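You operate a simulated robot arm through the tools that you are given. There is no shell and no other tool.

You are at the controls of a simulated robot arm. One attempt, no reset.

Task
Grip the green coupon again at the grip pressure on the card.
Fine: the load test card; low pressure, load to about zero, open the lower grip, set the knob, close it, take up 0.3 kN; loads within 0.05 kN.

Only the result counts: the job must be done as asked and must still hold three seconds after the hand-in. Knocking over, shifting, dropping, spilling or breaking anything else fails it.

Robot
A 7-joint arm with a two-finger parallel gripper, fixed in place. Base frame: the origin is at the foot of the arm, x ahead of it, y to its left, z up. Readings come in m, degrees, newtons and seconds.
With the tool pointing down near the work surface it reaches from about 0.1 to 0.64 m from the base axis. Its first joint turns from -66.0 to 66.0 degrees. Payload 1.57 kg.
Tool frame: the origin (TCP) lies between the finger pads and is the grasp point; the fingertips stand 0.03 m ahead of it; z points along the fingers, y is the line along which they close. Largest opening 0.08 m; finger width 0.017, thickness 0.012; the body of the gripper, 0.04 by 0.082 m, starts 0.08 m behind the TCP.
Orientation is told as [roll, pitch, yaw] about the base's x, y, z axes, in that order, counted from this pose: with the fingers straight down and closing along the base's y, the tool's x points along the base's -x, its y along +y and its z along -z.

Tools
- The arm moves only by the tool play_rows. Its argument "motion" is a list of rows, each a list of 7 numbers: the shift along the base's x, y, z in m, then the turn, a rotation vector about the base's x, y, z in degrees, then the opening, from 0 (shut) to 1 (fully open). In form: [[dx, dy, dz, wx, wy, wz, gripper], ...]. A call has 1 to 20 rows; each row shifts and turns the commanded pose from where the row before left it. Rows are played at 5 a second. More than 0.05 m and 8.6 degrees between two rows, or a gripper value outside its range, and nothing of the call is played. Where a pose cannot be reached the arm comes as near as it can. A force on the tool above 60 N (or 10 N above the force at the start of the call, whichever is more), or a blocked arm, ends the call early, and 0.2 s more pass. The fingers move at their own pace (about 0.072 m/s each) and stop on an object; they squeeze with about 24 N. The grip force told is the motor's: it shows also when the fingers shut on nothing. Time passes only in rows, and 0.2 s behind the last, so rows that do not move let the fingers close. The reply holds the time, the measured pose of the TCP, the force on the tool along the base axes, the opening and the grip force, in the units named above and with some noise, with the torque about the TCP (base axes, N m) and any sound that the robot's microphone picked up.
- Cameras (640 x 400 px; columns grow to the right, rows downward): "scene" is fixed at [0.0557, 0.4404, 1.4307]; the picture's right is [-0.68, -0.73, 0.00], its down [-0.46, 0.42, -0.78] and it looks along [0.58, -0.53, -0.62] (base axes); focal length 288 px, centre (320, 200). "wrist" rides on the gripper at [0.072, -0.007, -0.122] in the tool frame; the picture's right is [0.09, 1.00, 0.00], its down [-0.84, 0.08, -0.54] and it looks along [-0.54, 0.05, 0.84] (tool axes); focal length 238 px, centre (320, 200). There is no depth. A picture from a camera that has moved, and an enlarged one, comes with that camera's place and axes in the base frame and with its lens. The place of the scene camera against the robot may be out by one fixed shift of up to 0.018 m in any direction.
- capture(camera): a new picture of that camera. The clock stands still meanwhile.
- enlarge(camera, box): a new picture of the part [left, top, right, bottom] of that camera's present view, enlarged. The clock stands still meanwhile.
- close_job(): hands the job in; it is judged then, once.

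Places have to be worked out from the pictures, the camera data and where the tool is seen. Open the gripper and draw the arm clear of the work before you hand the job in, unless the task says otherwise.

The tools are called after "Emit:" as name(argument=value, ...) on one line, values as JSON. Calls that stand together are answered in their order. play_rows: Moves the arm, as the interface text tells. Its arguments: {"type":"object","properties":{"motion":{"type":"array"}},"required":["motion"]} The other tools are called the same way: capture (camera) takes a picture; enlarge (camera, box) takes an enlarged picture of a part of a camera's view; close_job () hands the job in.

At the start:

```text
t: 0.0
tcp_pos: [0.368, 0.1862, 1.0809]
tool_rot: [0.1, -0.1, 0.0]
ft_force: [-0.5, -0.4, -0.7]
wrist_torque: [0.03, -0.01, 0.01]
gripper_width: 0.0797
finger_force: 0.1
```

scene: 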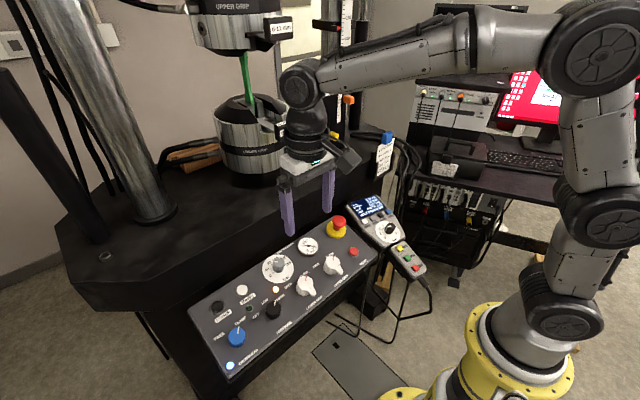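
wrist: 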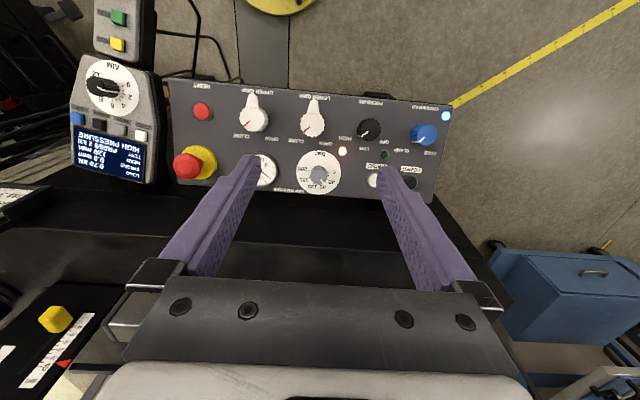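

I'll start by looking closely at the panel, the handset and the card before moving anything.

Emit:
enlarge(camera="scene", box=[180, 200, 380, 390])

Emit:
enlarge(camera="scene", box=[330, 120, 450, 290])

Emit:
enlarge(camera="wrist", box=[160, 70, 460, 210])

Emit:
enlarge(camera="wrist", box=[50, 0, 180, 200])

Emit:
enlarge(camera="scene", box=[180, 0, 380, 200])

```text
2.11 times, centred on (280, 295) of scene
camera zoom: at [0.0557, 0.4404, 1.4307], right [-0.68, -0.73, 0.0], down [-0.46, 0.42, -0.78], along [0.58, -0.53, -0.62], focal length 606 px, centre (404, 0)
```

zoom: 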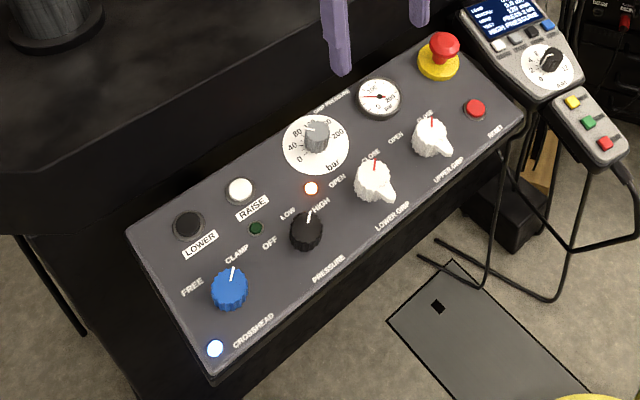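

```text
2.35 times, centred on (390, 205) of scene
camera zoom: at [0.0557, 0.4404, 1.4307], right [-0.68, -0.73, 0.0], down [-0.46, 0.42, -0.78], along [0.58, -0.53, -0.62], focal length 677 px, centre (155, 188)
```

zoom: 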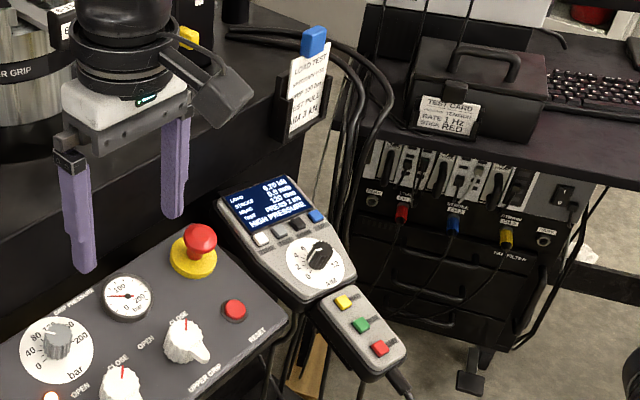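

```text
2.13 times, centred on (310, 140) of wrist
camera zoom: at [0.2962, 0.1803, 1.2035], right [-0.09, 1.0, 0.0], down [0.84, 0.08, 0.54], along [0.54, 0.05, -0.84], focal length 508 px, centre (341, 328)
```

zoom: 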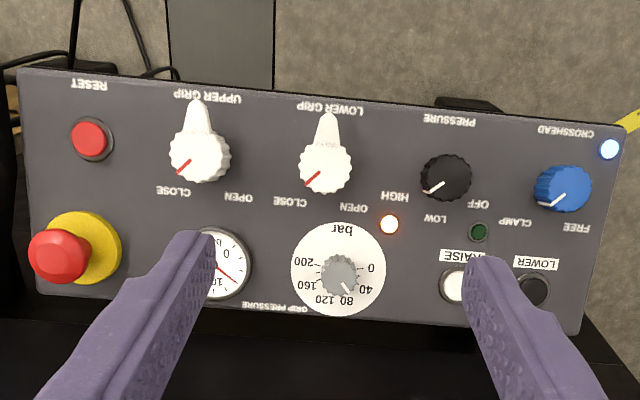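

```text
2.00 times, centred on (115, 100) of wrist
camera zoom: at [0.2962, 0.1803, 1.2035], right [-0.09, 1.0, 0.0], down [0.84, 0.08, 0.54], along [0.54, 0.05, -0.84], focal length 477 px, centre (730, 400)
```

zoom: 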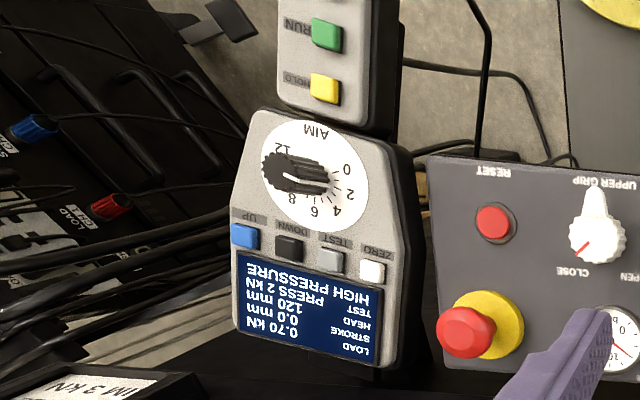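

```text
2.00 times, centred on (280, 100) of scene
camera zoom: at [0.0557, 0.4404, 1.4307], right [-0.68, -0.73, 0.0], down [-0.46, 0.42, -0.78], along [0.58, -0.53, -0.62], focal length 576 px, centre (400, 400)
```

zoom: 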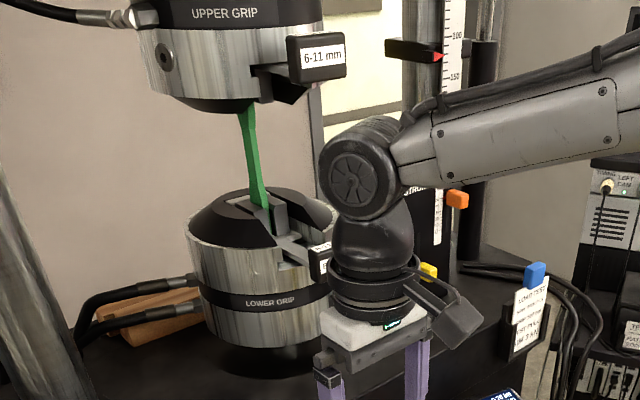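

The load test card appears to be the one with the blue tab; I enlarge it and the other cards and the handset to read them.

Emit:
enlarge(camera="scene", box=[365, 125, 405, 175])

Emit:
enlarge(camera="scene", box=[340, 190, 400, 245])

Emit:
enlarge(camera="wrist", box=[0, 170, 110, 400])

Emit:
enlarge(camera="scene", box=[320, 20, 370, 140])

Emit:
enlarge(camera="scene", box=[250, 230, 300, 290])

```text
8.00 times, centred on (385, 150) of scene
camera zoom: at [0.0557, 0.4404, 1.4307], right [-0.68, -0.73, 0.0], down [-0.46, 0.42, -0.78], along [0.58, -0.53, -0.62], focal length 2303 px, centre (-200, 600)
```

zoom: 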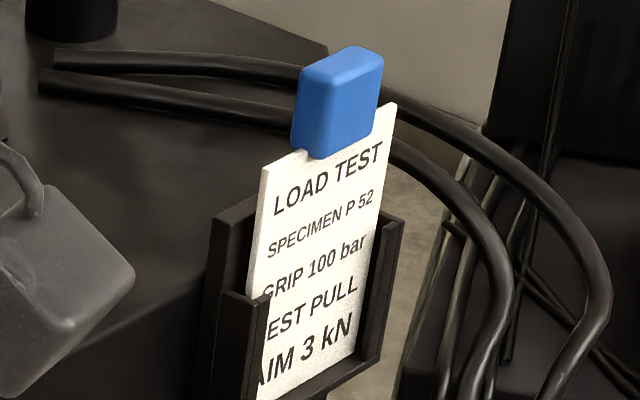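

```text
7.27 times, centred on (370, 218) of scene
camera zoom: at [0.0557, 0.4404, 1.4307], right [-0.68, -0.73, 0.0], down [-0.46, 0.42, -0.78], along [0.58, -0.53, -0.62], focal length 2094 px, centre (-44, 73)
```

zoom: 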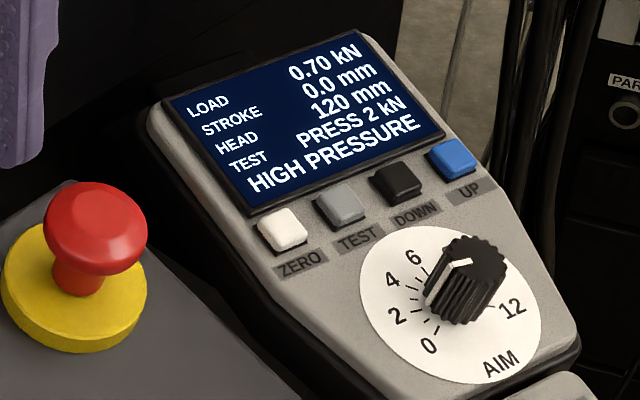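

```text
1.74 times, centred on (55, 285) of wrist
camera zoom: at [0.2962, 0.1803, 1.2035], right [-0.09, 1.0, 0.0], down [0.84, 0.08, 0.54], along [0.54, 0.05, -0.84], focal length 414 px, centre (781, 52)
```

zoom: 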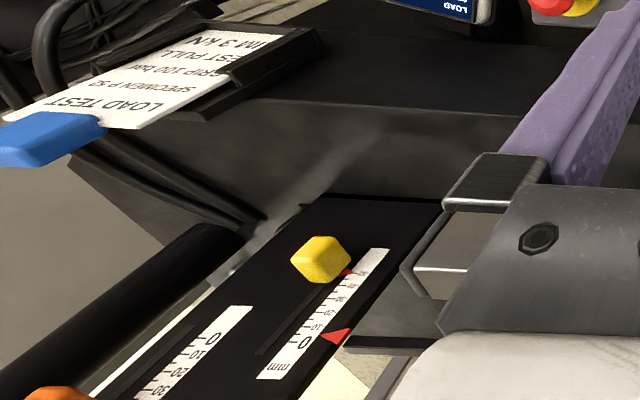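

```text
3.33 times, centred on (345, 80) of scene
camera zoom: at [0.0557, 0.4404, 1.4307], right [-0.68, -0.73, 0.0], down [-0.46, 0.42, -0.78], along [0.58, -0.53, -0.62], focal length 960 px, centre (237, 600)
```

zoom: 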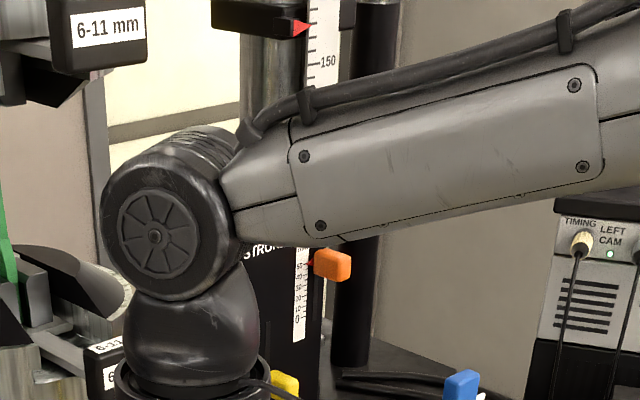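

```text
6.67 times, centred on (275, 260) of scene
camera zoom: at [0.0557, 0.4404, 1.4307], right [-0.68, -0.73, 0.0], down [-0.46, 0.42, -0.78], along [0.58, -0.53, -0.62], focal length 1919 px, centre (620, -200)
```

zoom: 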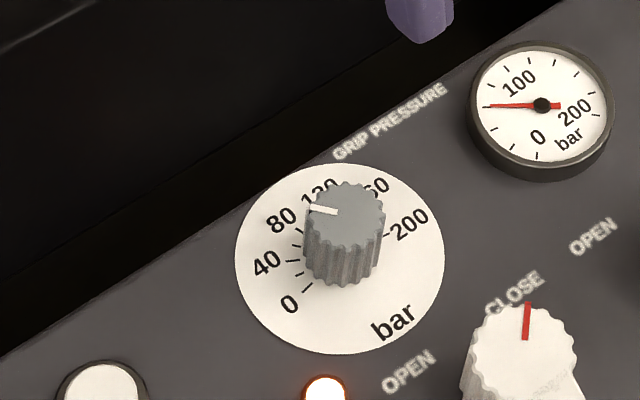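

The card calls for 100 bar. The display shows 0.70 kN at HIGH PRESSURE. I shift the arm sideways at safe height to get a second wrist view for triangulating the panel controls and handset.

Emit:
play_rows(motion=[[0, -0.04, 0, 0, 0, 0, 1], [0, -0.04, 0, 0, 0, 0, 1], [0, -0.04, 0, 0, 0, 0, 1], [0, -0.04, 0, 0, 0, 0, 1], [0, 0, 0, 0, 0, 0, 1]])

Emit:
capture(camera="wrist")

Emit:
enlarge(camera="wrist", box=[130, 60, 450, 260])

Emit:
enlarge(camera="wrist", box=[300, 60, 620, 260])

```text
t: 1.2
tcp_pos: [0.3685, 0.0276, 1.0797]
tool_rot: [0.0, 0.0, 0.0]
ft_force: [0.3, 0.9, -0.2]
wrist_torque: [-0.01, 0.01, 0.02]
gripper_width: 0.0799
finger_force: 0.1
```

```text
taken
camera wrist: at [0.2962, 0.0213, 1.2022], right [-0.09, 1.0, 0.0], down [0.84, 0.08, 0.54], along [0.54, 0.05, -0.84], focal length 238 px, centre (320, 200)
```

wrist: 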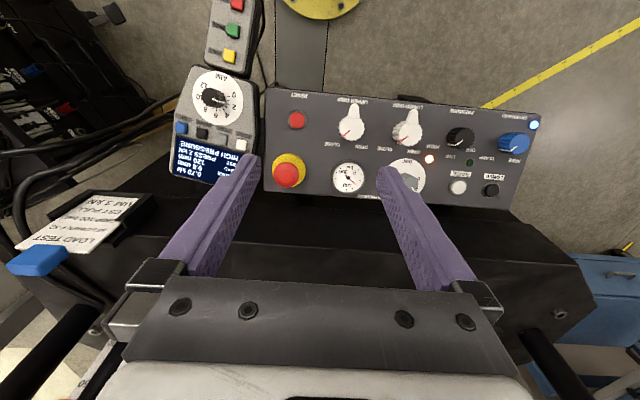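

```text
2.00 times, centred on (290, 160) of wrist
camera zoom: at [0.2962, 0.0213, 1.2022], right [-0.09, 1.0, 0.0], down [0.84, 0.08, 0.54], along [0.54, 0.05, -0.84], focal length 477 px, centre (380, 280)
```

zoom: 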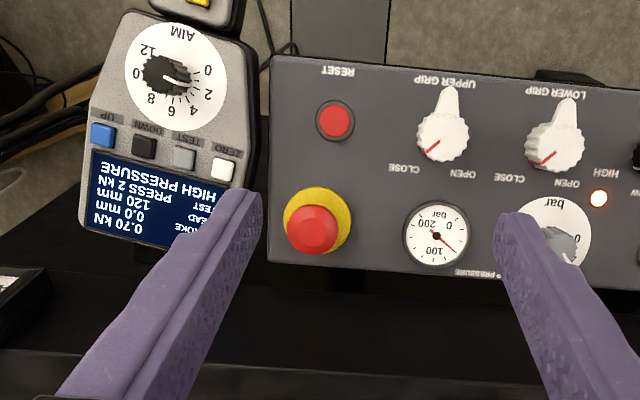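

```text
2.00 times, centred on (460, 160) of wrist
camera zoom: at [0.2962, 0.0213, 1.2022], right [-0.09, 1.0, 0.0], down [0.84, 0.08, 0.54], along [0.54, 0.05, -0.84], focal length 477 px, centre (40, 280)
```

zoom: 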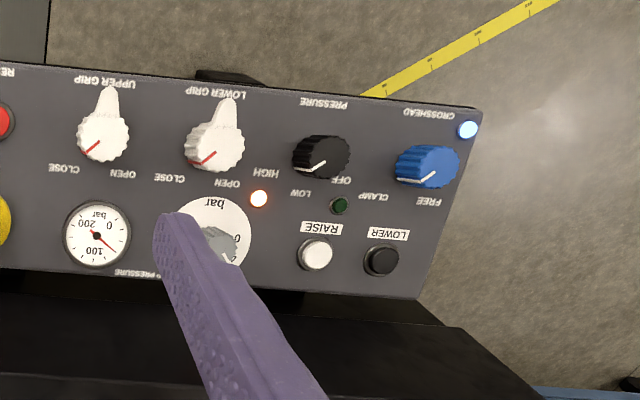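

The two wrist views put the panel at a tilt of roughly 13–15°, with the PRESSURE knob top near (0.406, 0.274, 0.80) and the handset's UP key near (0.423, -0.188, 0.82). I move above the PRESSURE knob, tilting the tool about -14° to line up with the panel normal, and stay well clear.

Emit:
play_rows(motion=[[0, 0.045, 0, 0, 0, 0, 1], [0, 0.045, 0, 0, 0, 0, 1], [0, 0.045, 0, 0, 0, 0, 1], [0, 0.045, 0, 0, 0, 0, 1], [0, 0.045, 0, 0, -7, 0, 1], [0, 0.021, -0.03, 0, -7, 0, 1], [0, 0, -0.04, 0, 0, 0, 1], [0, 0, -0.04, 0, 0, 0, 1], [0, 0, 0, 0, 0, 0, 1]])

Emit:
capture(camera="wrist")

Emit:
capture(camera="scene")

```text
t: 3.2
tcp_pos: [0.3676, 0.2692, 0.9691]
tool_rot: [0.0, -14.0, -0.1]
ft_force: [-0.4, 0.8, 0.4]
wrist_torque: [-0.01, -0.05, 0.0]
gripper_width: 0.0802
finger_force: 0.0
```

```text
taken
camera wrist: at [0.2687, 0.2643, 1.0714], right [-0.09, 1.0, -0.02], down [0.68, 0.08, 0.73], along [0.73, 0.05, -0.68], focal length 238 px, centre (320, 200)
```

wrist: 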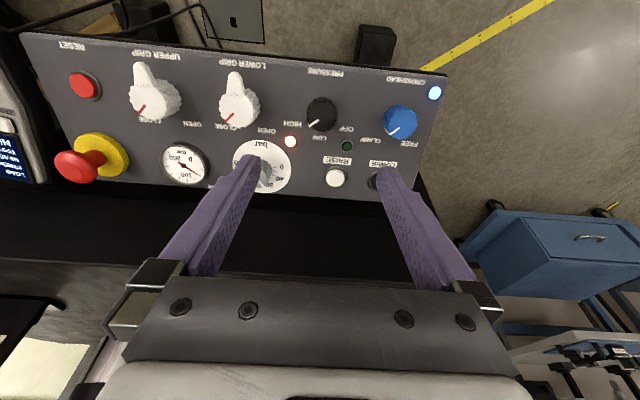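

```text
taken
```

scene: 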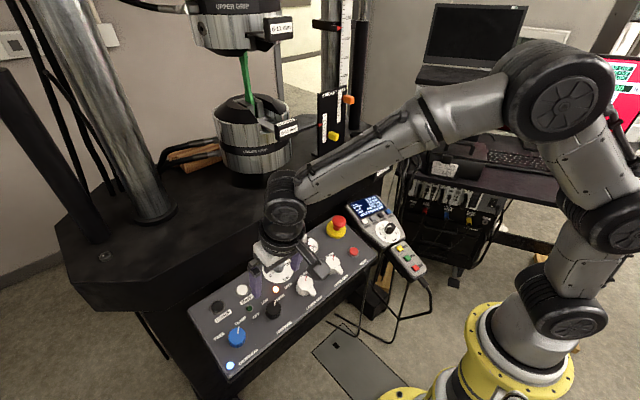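

The wrist is now tilted over the panel; I enlarge to pin down the knob and check the panel alignment.

Emit:
enlarge(camera="wrist", box=[190, 50, 450, 210])

Emit:
enlarge(camera="wrist", box=[280, 70, 360, 150])

```text
2.46 times, centred on (320, 130) of wrist
camera zoom: at [0.2687, 0.2643, 1.0714], right [-0.09, 1.0, -0.02], down [0.68, 0.08, 0.73], along [0.73, 0.05, -0.68], focal length 587 px, centre (320, 372)
```

zoom: 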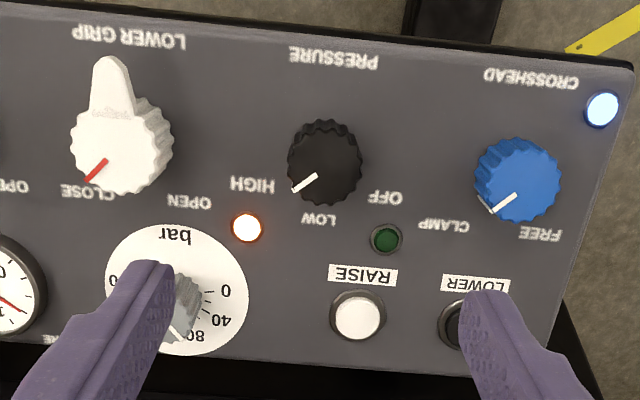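

```text
5.00 times, centred on (320, 110) of wrist
camera zoom: at [0.2687, 0.2643, 1.0714], right [-0.09, 1.0, -0.02], down [0.68, 0.08, 0.73], along [0.73, 0.05, -0.68], focal length 1192 px, centre (320, 650)
```

zoom: 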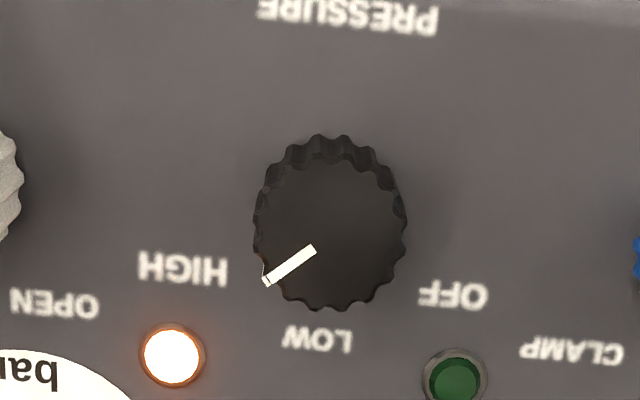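

The knob top triangulates consistently to about (0.4055, 0.2732, 0.8035), diameter ≈0.035 m, with its pointer at HIGH (45° right of LOW). I go down to a standoff about 7 cm above it along the panel normal and check the alignment.

Emit:
play_rows(motion=[[0.007, 0.0013, -0.0325, 0, 0, 0, 1], [0.007, 0.0013, -0.0325, 0, 0, 0, 1], [0.007, 0.0014, -0.0327, 0, 0, 0, 1], [0, 0, 0, 0, 0, 0, 1]])

Emit:
capture(camera="wrist")

Emit:
enlarge(camera="wrist", box=[260, 80, 400, 180])

```text
t: 4.2
tcp_pos: [0.3868, 0.274, 0.8725]
tool_rot: [0.0, -14.0, 0.0]
ft_force: [-0.6, 0.6, 0.3]
wrist_torque: [0.04, -0.01, 0.02]
gripper_width: 0.08
finger_force: 0.1
```

```text
taken
camera wrist: at [0.2888, 0.2681, 0.9743], right [-0.09, 1.0, -0.02], down [0.68, 0.08, 0.73], along [0.73, 0.05, -0.68], focal length 238 px, centre (320, 200)
```

wrist: 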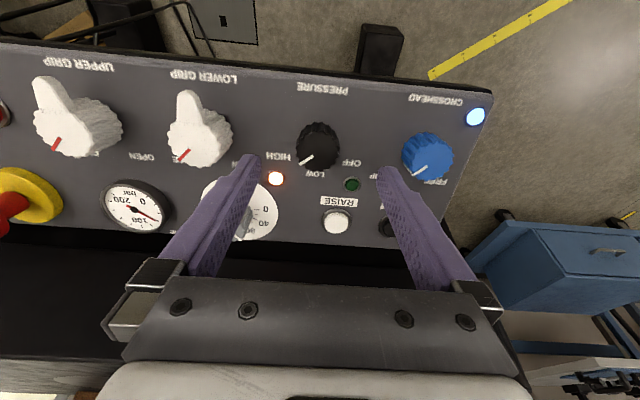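

```text
4.00 times, centred on (330, 130) of wrist
camera zoom: at [0.2888, 0.2681, 0.9743], right [-0.09, 1.0, -0.02], down [0.68, 0.08, 0.73], along [0.73, 0.05, -0.68], focal length 953 px, centre (280, 480)
```

zoom: 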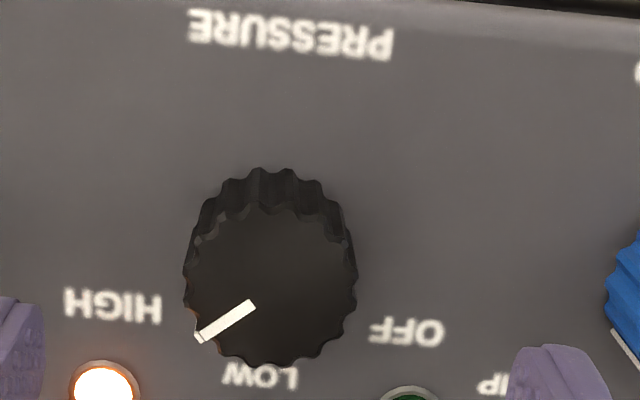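

Alignment looks good (knob centred between the fingers in y at about 0.273). I lower until the fingertips are about level with the knob top and look again.

Emit:
play_rows(motion=[[0.006, -0.0005, -0.02, 0, 0, 0, 1], [0.006, 0, -0.018, 0, 0, 0, 1], [0, 0, 0, 0, 0, 0, 1]])

Emit:
capture(camera="wrist")

Emit:
enlarge(camera="scene", box=[210, 210, 350, 340])

```text
t: 5.0
tcp_pos: [0.4001, 0.2743, 0.8343]
tool_rot: [0.1, -14.1, 0.0]
ft_force: [-0.6, -0.2, -0.4]
wrist_torque: [-0.01, 0.0, 0.0]
gripper_width: 0.0799
finger_force: 0.1
```

```text
taken
camera wrist: at [0.3014, 0.2687, 0.9354], right [-0.09, 1.0, -0.02], down [0.68, 0.08, 0.73], along [0.73, 0.05, -0.68], focal length 238 px, centre (320, 200)
```

wrist: 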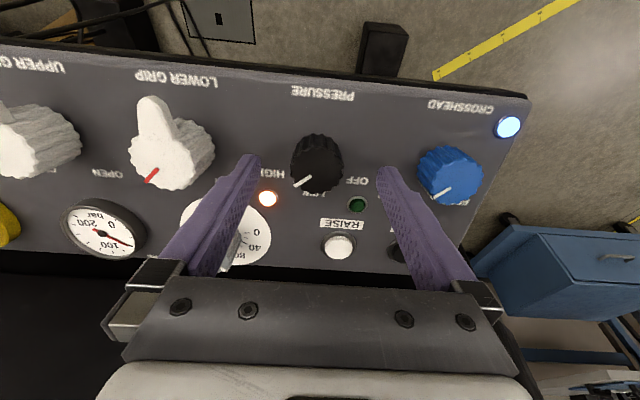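

```text
3.08 times, centred on (280, 275) of scene
camera zoom: at [0.0557, 0.4404, 1.4307], right [-0.68, -0.73, 0.0], down [-0.46, 0.42, -0.78], along [0.58, -0.53, -0.62], focal length 886 px, centre (443, -31)
```

zoom: 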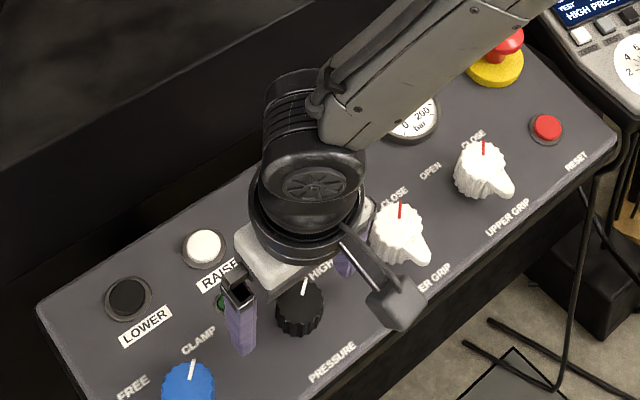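

The knob top is level with the fingertips and about 2 mm toward -y of centre; knob height is about 18–20 mm. I lower about 11 mm, correct y, and close on the knob.

Emit:
play_rows(motion=[[0.0014, -0.0015, -0.0055, 0, 0, 0, 1], [0.0014, 0, -0.0055, 0, 0, 0, 1], [0, 0, 0, 0, 0, 0, 0], [0, 0, 0, 0, 0, 0, 0], [0, 0, 0, 0, 0, 0, 0], [0, 0, 0, 0, 0, 0, 0]])

Emit:
capture(camera="wrist")

```text
t: 6.4
tcp_pos: [0.404, 0.2716, 0.8235]
tool_rot: [0.0, -14.0, 0.0]
ft_force: [4.3, -12.2, 3.3]
wrist_torque: [-0.29, 0.02, 0.05]
gripper_width: 0.0352
finger_force: 42.1
```

```text
taken
camera wrist: at [0.3049, 0.2665, 0.9259], right [-0.09, 1.0, -0.02], down [0.68, 0.08, 0.73], along [0.73, 0.05, -0.69], focal length 238 px, centre (320, 200)
```

wrist: 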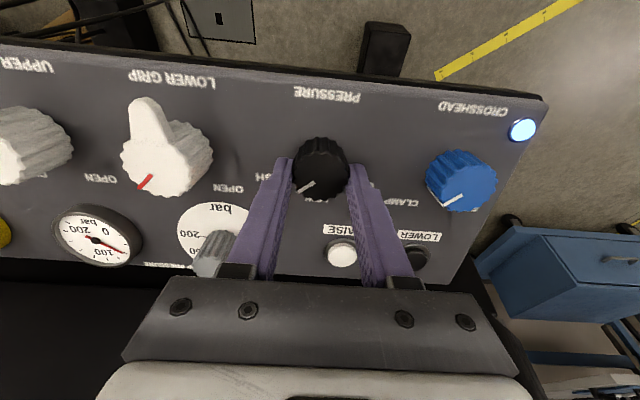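

Gripped firmly (0.0352 m). Now I turn it 45° counter-clockwise about the panel normal, from HIGH to LOW.

Emit:
play_rows(motion=[[0, 0, 0, -1.814, 0, 7.277, 0], [0, 0, 0, -1.814, 0, 7.277, 0], [0, 0, 0, -1.814, 0, 7.277, 0], [0, 0, 0, -1.814, 0, 7.277, 0], [0, 0, 0, -1.814, 0, 7.277, 0], [0, 0, 0, -1.814, 0, 7.277, 0], [0, 0, 0, 0, 0, 0, 0]])

Emit:
capture(camera="wrist")

Emit:
enlarge(camera="scene", box=[340, 190, 400, 245])

Emit:
enlarge(camera="scene", box=[210, 210, 350, 340])

```text
t: 8.0
tcp_pos: [0.4024, 0.2741, 0.8249]
tool_rot: [-9.9, -9.8, 46.0]
ft_force: [-14.9, -0.1, 12.7]
wrist_torque: [-1.24, 0.3, -0.35]
gripper_width: 0.0355
finger_force: 42.5
```

```text
taken
camera wrist: at [0.3291, 0.2196, 0.9318], right [-0.75, 0.64, -0.19], down [0.39, 0.65, 0.66], along [0.54, 0.42, -0.73], focal length 238 px, centre (320, 200)
```

wrist: 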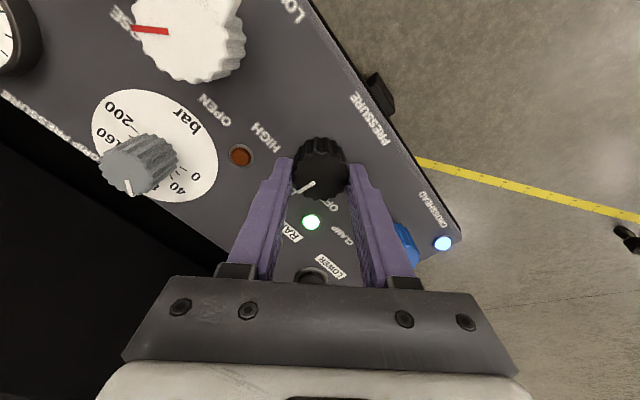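

```text
7.27 times, centred on (370, 218) of scene
camera zoom: at [0.0552, 0.4403, 1.4308], right [-0.68, -0.73, 0.0], down [-0.46, 0.42, -0.78], along [0.58, -0.53, -0.62], focal length 2094 px, centre (-44, 73)
```

zoom: 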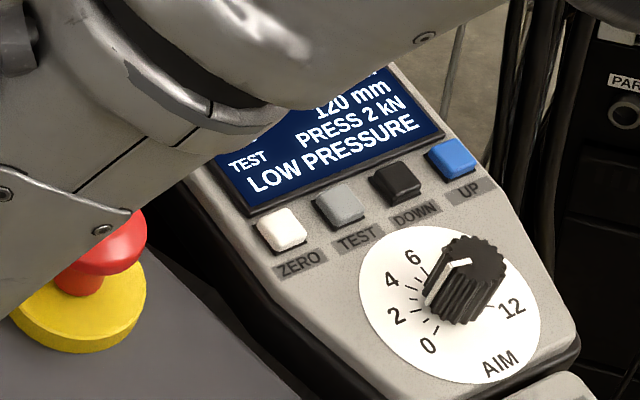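

```text
3.08 times, centred on (280, 275) of scene
camera zoom: at [0.0552, 0.4403, 1.4308], right [-0.68, -0.73, 0.0], down [-0.46, 0.42, -0.78], along [0.58, -0.53, -0.62], focal length 886 px, centre (443, -31)
```

zoom: 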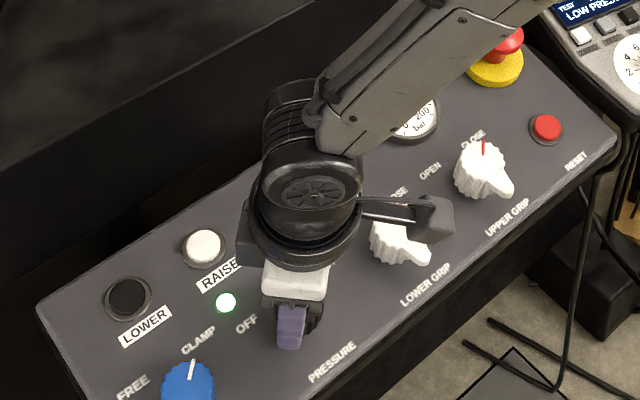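

The display now says LOW PRESSURE, and the green lamp is lit. I release the knob, retract along the normal, undo the turn and travel at safe height to above the handset's UP/DOWN keys with the fingers shut.

Emit:
play_rows(motion=[[0, 0, 0, 0, 0, 0, 0.7], [0, 0, 0, 0, 0, 0, 0.7], [-0.0073, 0, 0.0291, 0, 0, 0, 0.7], [-0.0073, 0, 0.0291, 0, 0, 0, 0.7], [0, 0, 0.035, 0, 0, 0, 0.7], [0, 0, 0.035, 0, 0, 0, 0.7], [0, -0.046, 0, 1.814, 0, -7.277, 0], [0, -0.046, 0, 1.814, 0, -7.277, 0], [0, -0.046, 0, 1.814, 0, -7.277, 0], [0, -0.046, 0, 1.814, 0, -7.277, 0], [0, -0.046, 0, 1.814, 0, -7.277, 0], [0, -0.046, 0, 1.814, 0, -7.277, 0], [0, -0.046, 0, 0, 0, -5, 0], [0, -0.046, 0, 0, 0, -5, 0], [0, -0.046, 0, 0, 0, 0, 0], [0, -0.046, 0, 0, 0, 0, 0], [0, 0, 0, 0, 0, 0, 0]])

Emit:
capture(camera="wrist")

Emit:
capture(camera="scene")

```text
t: 11.6
tcp_pos: [0.3878, -0.1876, 0.9523]
tool_rot: [0.0, -14.0, -10.0]
ft_force: [0.4, -0.7, -0.1]
wrist_torque: [-0.03, 0.02, 0.0]
gripper_width: 0.0001
finger_force: 21.3
```

```text
taken
camera wrist: at [0.2887, -0.1752, 1.0542], right [0.08, 1.0, -0.02], down [0.68, -0.04, 0.73], along [0.72, -0.08, -0.68], focal length 238 px, centre (320, 200)
```

wrist: 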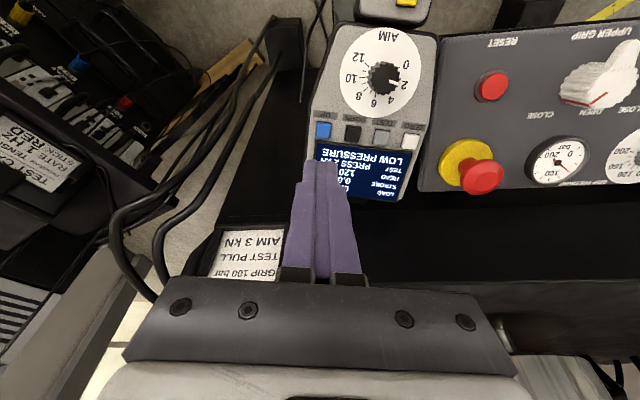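

```text
taken
```

scene: 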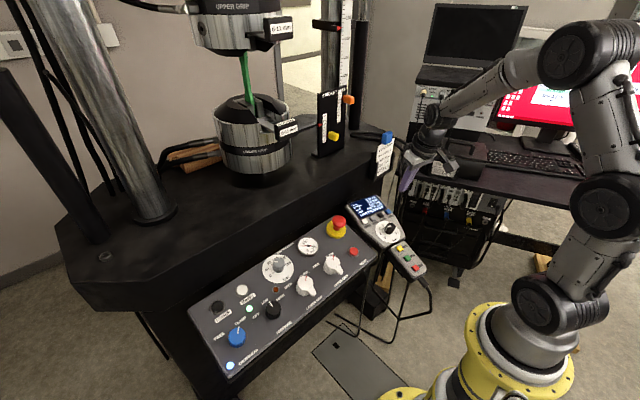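

The gripper is above the handset with the fingers shut. I read the display and locate the keys precisely from here.

Emit:
enlarge(camera="scene", box=[340, 190, 400, 245])

Emit:
enlarge(camera="wrist", box=[290, 90, 440, 210])

Emit:
enlarge(camera="scene", box=[200, 230, 340, 350])

Emit:
enlarge(camera="scene", box=[190, 20, 380, 190])

```text
7.27 times, centred on (370, 218) of scene
camera zoom: at [0.0558, 0.4404, 1.4307], right [-0.68, -0.73, 0.0], down [-0.46, 0.42, -0.78], along [0.58, -0.53, -0.62], focal length 2094 px, centre (-44, 73)
```

zoom: 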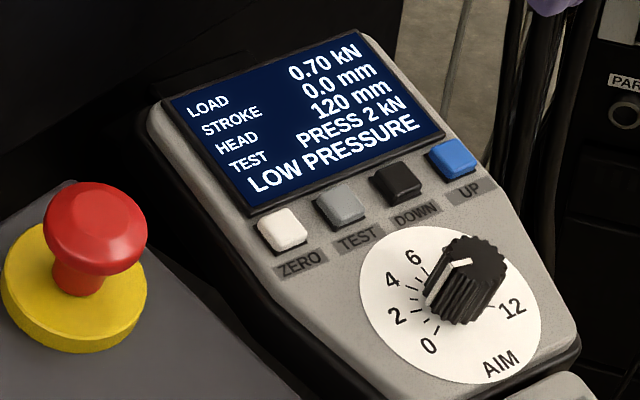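

```text
3.33 times, centred on (365, 150) of wrist
camera zoom: at [0.2887, -0.1752, 1.0542], right [0.08, 1.0, -0.02], down [0.68, -0.04, 0.73], along [0.72, -0.08, -0.68], focal length 794 px, centre (170, 367)
```

zoom: 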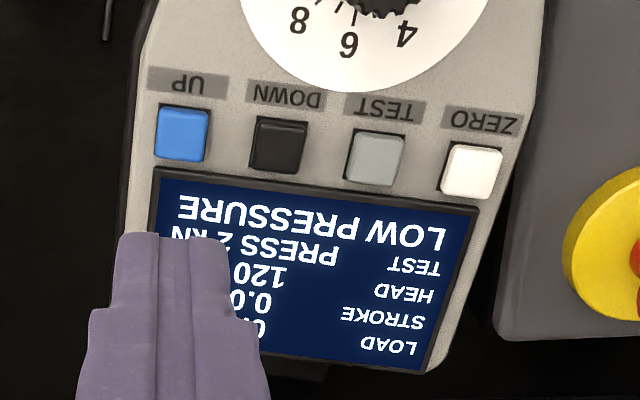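

```text
3.33 times, centred on (270, 290) of scene
camera zoom: at [0.0558, 0.4404, 1.4307], right [-0.68, -0.73, 0.0], down [-0.46, 0.42, -0.78], along [0.58, -0.53, -0.62], focal length 960 px, centre (487, -100)
```

zoom: 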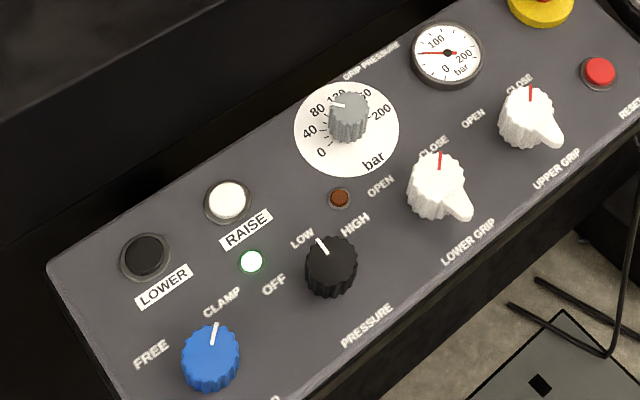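

```text
2.35 times, centred on (285, 105) of scene
camera zoom: at [0.0558, 0.4404, 1.4307], right [-0.68, -0.73, 0.0], down [-0.46, 0.42, -0.78], along [0.58, -0.53, -0.62], focal length 677 px, centre (402, 424)
```

zoom: 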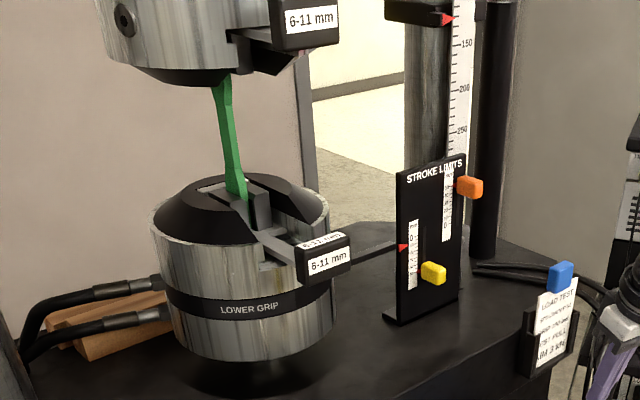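

Load is 0.70 kN at LOW PRESSURE; UP key is at about (0.423, -0.188, 0.821), DOWN about (0.430, -0.157, 0.822). I bring the shut fingertips to about 2 cm above UP.

Emit:
play_rows(motion=[[0.008, 0.0006, -0.028, 0, 0, 0, 0], [0.008, 0.0006, -0.028, 0, 0, 0, 0], [0.0073, 0.0005, -0.0268, 0, 0, 0, 0], [0, 0, 0, 0, 0, 0, 0]])

Emit:
capture(camera="wrist")

Emit:
enlarge(camera="scene", box=[340, 170, 440, 260])

```text
t: 12.6
tcp_pos: [0.4094, -0.1856, 0.8698]
tool_rot: [-0.1, -14.0, -10.1]
ft_force: [0.6, 0.5, 0.2]
wrist_torque: [0.03, -0.01, -0.01]
gripper_width: 0.0
finger_force: 21.2
```

```text
taken
camera wrist: at [0.3119, -0.1736, 0.9708], right [0.08, 1.0, -0.02], down [0.68, -0.04, 0.73], along [0.72, -0.08, -0.68], focal length 238 px, centre (320, 200)
```

wrist: 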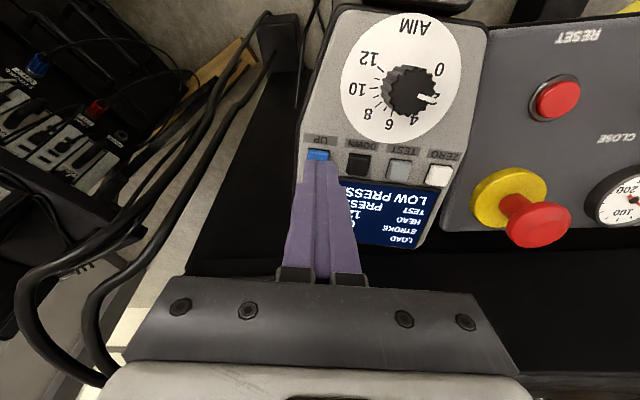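

```text
4.44 times, centred on (390, 215) of scene
camera zoom: at [0.0557, 0.4404, 1.4307], right [-0.68, -0.73, 0.0], down [-0.46, 0.42, -0.78], along [0.58, -0.53, -0.62], focal length 1280 px, centre (9, 133)
```

zoom: 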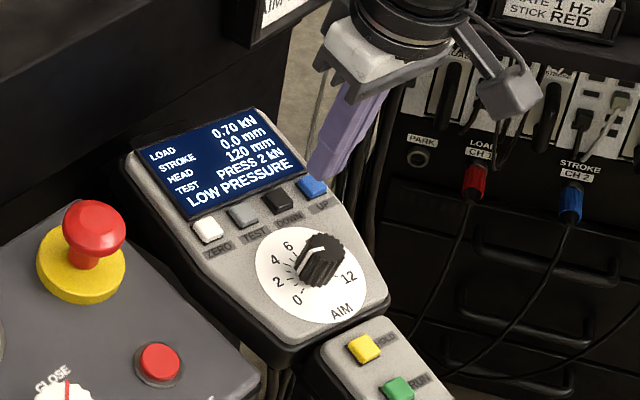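

The fingertips line up with the UP key, and the scene camera sees the display clearly. I lower about 14 mm to just above the key and check the force.

Emit:
play_rows(motion=[[0.0019, -0.0003, -0.0068, 0, 0, 0, 0], [0.0015, -0.0003, -0.0068, 0, 0, 0, 0]])

Emit:
enlarge(camera="scene", box=[340, 170, 440, 260])

Emit:
enlarge(camera="wrist", box=[270, 110, 390, 200])

```text
t: 13.2
tcp_pos: [0.4147, -0.1852, 0.8569]
tool_rot: [0.0, -14.0, -10.1]
ft_force: [-1.4, 0.3, 0.0]
wrist_torque: [-0.01, 0.04, -0.01]
gripper_width: 0.0
finger_force: 21.3
```

```text
4.44 times, centred on (390, 215) of scene
camera zoom: at [0.0557, 0.4404, 1.4307], right [-0.68, -0.73, 0.0], down [-0.46, 0.42, -0.78], along [0.58, -0.53, -0.62], focal length 1280 px, centre (9, 133)
```

zoom: 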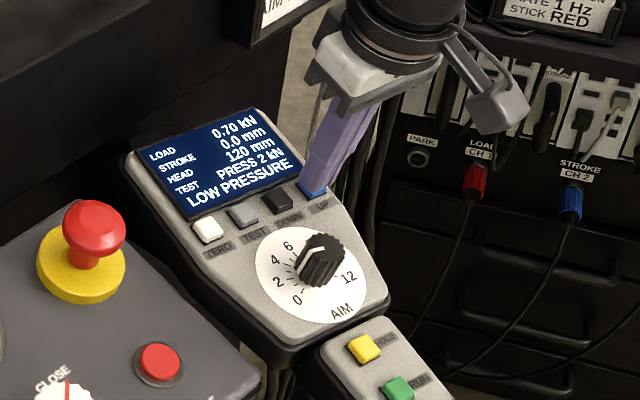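

```text
4.44 times, centred on (330, 155) of wrist
camera zoom: at [0.3161, -0.1733, 0.9581], right [0.09, 1.0, -0.02], down [0.68, -0.04, 0.73], along [0.72, -0.08, -0.68], focal length 1059 px, centre (276, 400)
```

zoom: 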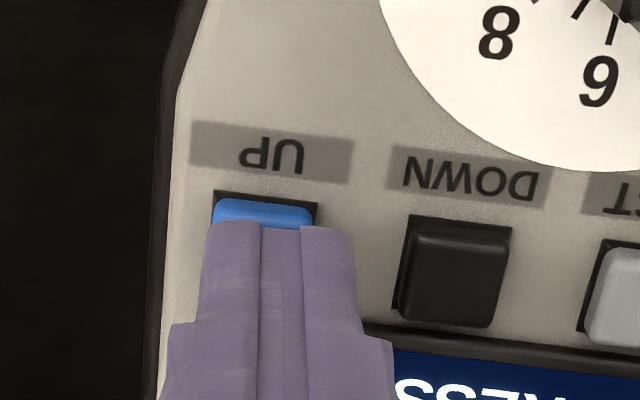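

Just above the key; the tip is about 2 mm to +y of its centre. I correct and press down in a small step to find contact.

Emit:
play_rows(motion=[[0, -0.002, 0, 0, 0, 0, 0], [0.0006, -0.0001, -0.0025, 0, 0, 0, 0]])

Emit:
enlarge(camera="scene", box=[350, 185, 420, 245])

```text
t: 13.8
tcp_pos: [0.4158, -0.1864, 0.8546]
tool_rot: [0.1, -14.0, -10.0]
ft_force: [-0.6, -0.7, -0.3]
wrist_torque: [0.04, 0.0, 0.0]
gripper_width: 0.0
finger_force: 20.8
```

```text
6.67 times, centred on (385, 215) of scene
camera zoom: at [0.0557, 0.4404, 1.4307], right [-0.68, -0.73, 0.0], down [-0.46, 0.42, -0.78], along [0.58, -0.53, -0.62], focal length 1919 px, centre (-113, 100)
```

zoom: 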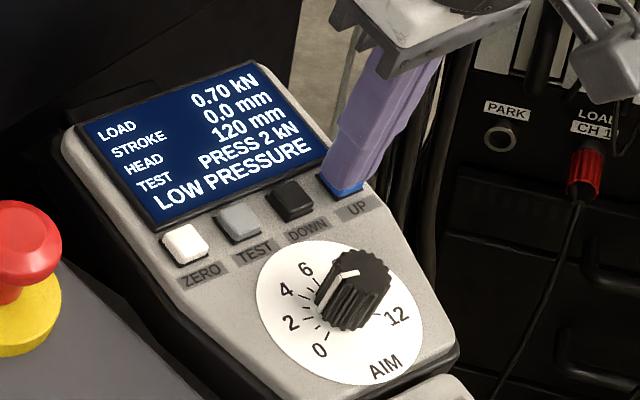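

No contact yet; I step down a further 2 mm.

Emit:
play_rows(motion=[[0.0005, -0.0001, -0.002, 0, 0, 0, 0]])

Emit:
enlarge(camera="scene", box=[350, 185, 420, 245])

```text
t: 14.2
tcp_pos: [0.4167, -0.1867, 0.8535]
tool_rot: [0.0, -14.0, -10.0]
ft_force: [-0.3, 1.1, 2.5]
wrist_torque: [0.02, 0.0, 0.03]
gripper_width: 0.0
finger_force: 21.1
heard: click
```

```text
6.67 times, centred on (385, 215) of scene
camera zoom: at [0.0557, 0.4404, 1.4307], right [-0.68, -0.73, 0.0], down [-0.46, 0.42, -0.78], along [0.58, -0.53, -0.62], focal length 1919 px, centre (-113, 100)
```

zoom: 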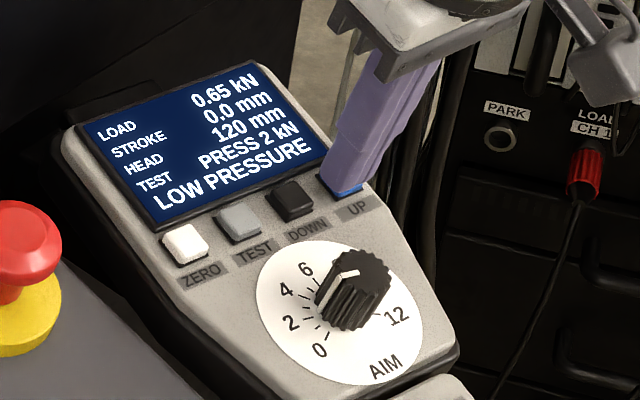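

UP clicked and the load dropped to 0.65 kN, so UP unloads. I hold for one more row to learn the rate.

Emit:
play_rows(motion=[[0, 0, 0, 0, 0, 0, 0]])

Emit:
enlarge(camera="scene", box=[350, 185, 420, 245])

```text
t: 14.6
tcp_pos: [0.4165, -0.1868, 0.8511]
tool_rot: [0.0, -14.0, -10.1]
ft_force: [-0.1, 0.4, 1.7]
wrist_torque: [-0.01, -0.04, 0.0]
gripper_width: 0.0
finger_force: 21.7
```

```text
6.67 times, centred on (385, 215) of scene
camera zoom: at [0.0557, 0.4404, 1.4307], right [-0.68, -0.73, 0.0], down [-0.46, 0.42, -0.78], along [0.58, -0.53, -0.62], focal length 1919 px, centre (-113, 100)
```

zoom: 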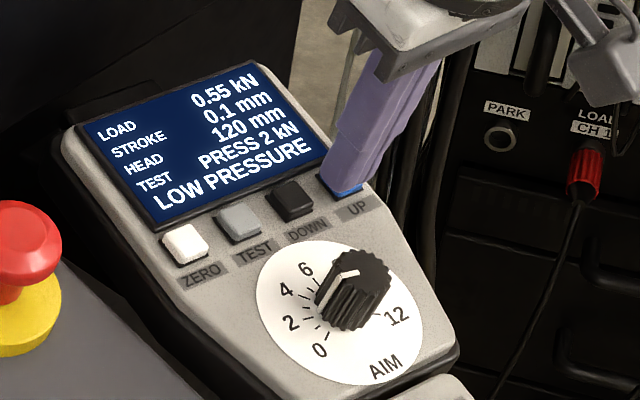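

The jog rate is about 0.25 kN/s. I hold 1.6 s more, which should bring it to about 0.15 kN, then re-read.

Emit:
play_rows(motion=[[0, 0, 0, 0, 0, 0, 0], [0, 0, 0, 0, 0, 0, 0], [0, 0, 0, 0, 0, 0, 0], [0, 0, 0, 0, 0, 0, 0], [0, 0, 0, 0, 0, 0, 0], [0, 0, 0, 0, 0, 0, 0], [0, 0, 0, 0, 0, 0, 0]])

Emit:
enlarge(camera="scene", box=[350, 185, 420, 245])

```text
t: 16.2
tcp_pos: [0.4172, -0.1868, 0.8528]
tool_rot: [0.0, -14.0, -10.0]
ft_force: [-0.7, 0.1, 2.3]
wrist_torque: [-0.03, -0.02, -0.01]
gripper_width: 0.0
finger_force: 21.3
```

```text
6.67 times, centred on (385, 215) of scene
camera zoom: at [0.0557, 0.4404, 1.4307], right [-0.68, -0.73, 0.0], down [-0.46, 0.42, -0.78], along [0.58, -0.53, -0.62], focal length 1919 px, centre (-113, 100)
```

zoom: 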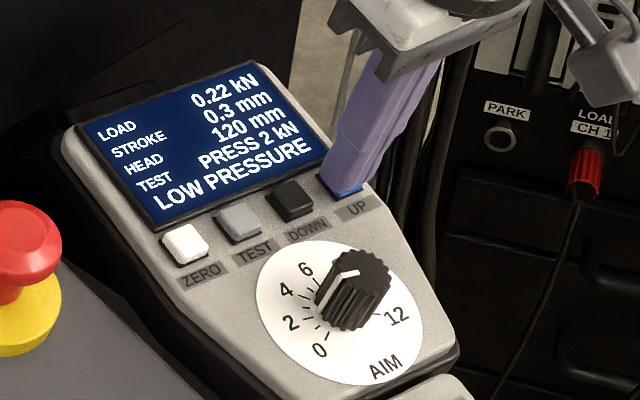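

The rate averages about 0.21 kN/s; 0.22 kN is left. I hold about 0.8 s more, then will retract with a little carry-over expected.

Emit:
play_rows(motion=[[0, 0, 0, 0, 0, 0, 0], [0, 0, 0, 0, 0, 0, 0], [0, 0, 0, 0, 0, 0, 0]])

Emit:
enlarge(camera="scene", box=[350, 185, 420, 245])

```text
t: 17.0
tcp_pos: [0.4154, -0.1871, 0.8529]
tool_rot: [0.0, -13.9, -10.0]
ft_force: [0.0, -0.4, 2.2]
wrist_torque: [0.01, 0.0, -0.01]
gripper_width: 0.0
finger_force: 21.0
```

```text
6.67 times, centred on (385, 215) of scene
camera zoom: at [0.0557, 0.4404, 1.4307], right [-0.68, -0.73, 0.0], down [-0.46, 0.42, -0.78], along [0.58, -0.53, -0.62], focal length 1919 px, centre (-113, 100)
```

zoom: 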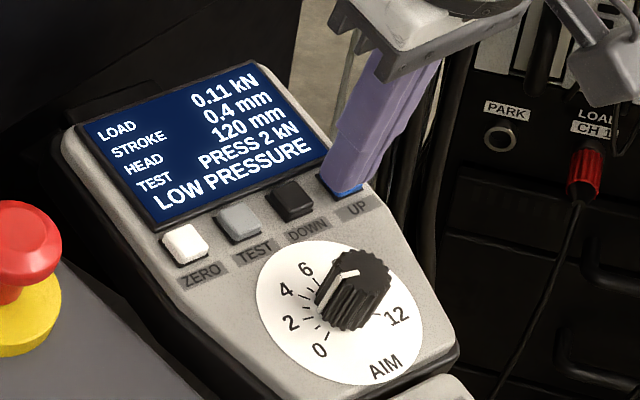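

0.11 kN now. I hold one more short row and read again.

Emit:
play_rows(motion=[[0, 0, 0, 0, 0, 0, 0]])

Emit:
enlarge(camera="scene", box=[350, 185, 420, 245])

```text
t: 17.4
tcp_pos: [0.4166, -0.1867, 0.8527]
tool_rot: [0.0, -14.0, -10.0]
ft_force: [0.3, -0.5, 1.3]
wrist_torque: [-0.02, 0.0, -0.01]
gripper_width: 0.0
finger_force: 21.5
```

```text
6.67 times, centred on (385, 215) of scene
camera zoom: at [0.0557, 0.4404, 1.4307], right [-0.68, -0.73, 0.0], down [-0.46, 0.42, -0.78], along [0.58, -0.53, -0.62], focal length 1919 px, centre (-113, 100)
```

zoom: 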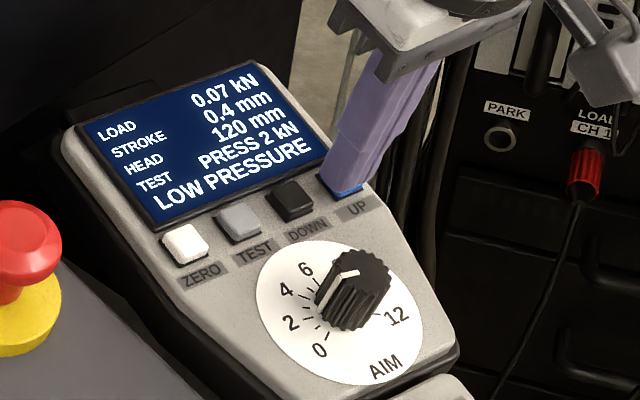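

0.07 kN. One more short row held, then a lift-off.

Emit:
play_rows(motion=[[0, 0, 0, 0, 0, 0, 0]])

Emit:
enlarge(camera="scene", box=[350, 185, 420, 245])

```text
t: 17.8
tcp_pos: [0.4159, -0.1881, 0.8508]
tool_rot: [0.0, -14.0, -10.1]
ft_force: [0.5, -0.4, 2.3]
wrist_torque: [-0.02, -0.06, -0.04]
gripper_width: 0.0001
finger_force: 21.6
```

```text
6.67 times, centred on (385, 215) of scene
camera zoom: at [0.0557, 0.4404, 1.4307], right [-0.68, -0.73, 0.0], down [-0.46, 0.42, -0.78], along [0.58, -0.53, -0.62], focal length 1919 px, centre (-113, 100)
```

zoom: 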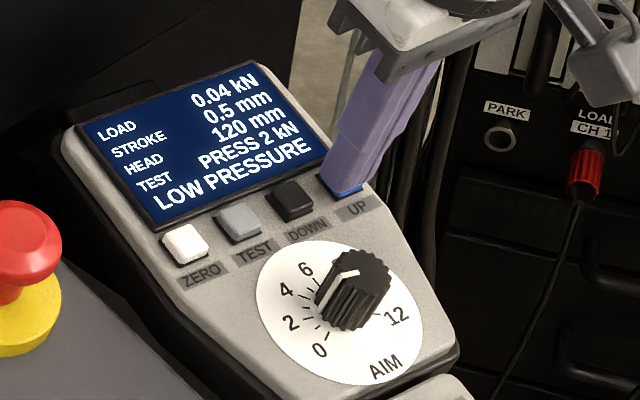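

0.04 kN and slowing; I lift off now, straight back along the tool axis, and re-read.

Emit:
play_rows(motion=[[0, 0, 0, 0, 0, 0, 0], [-0.0036, 0.0006, 0.0145, 0, 0, 0, 0], [-0.0036, 0.0006, 0.0145, 0, 0, 0, 0], [0, 0, 0, 0, 0, 0, 0]])

Emit:
enlarge(camera="scene", box=[350, 185, 420, 245])

```text
t: 18.8
tcp_pos: [0.4092, -0.1868, 0.8801]
tool_rot: [-0.1, -14.0, -10.0]
ft_force: [0.2, 0.4, -0.2]
wrist_torque: [-0.02, -0.01, 0.01]
gripper_width: 0.0
finger_force: 21.4
```

```text
6.67 times, centred on (385, 215) of scene
camera zoom: at [0.0557, 0.4404, 1.4307], right [-0.68, -0.73, 0.0], down [-0.46, 0.42, -0.78], along [0.58, -0.53, -0.62], focal length 1919 px, centre (-113, 100)
```

zoom: 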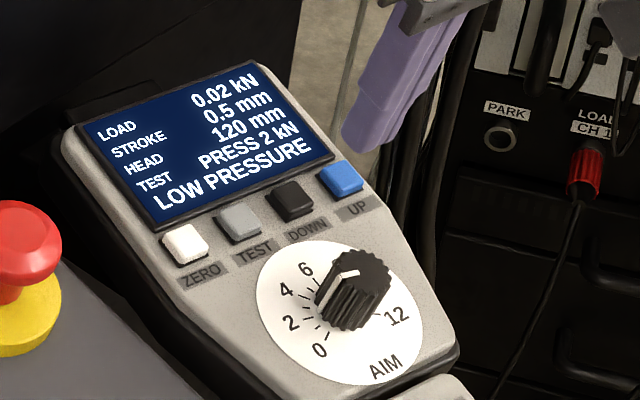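

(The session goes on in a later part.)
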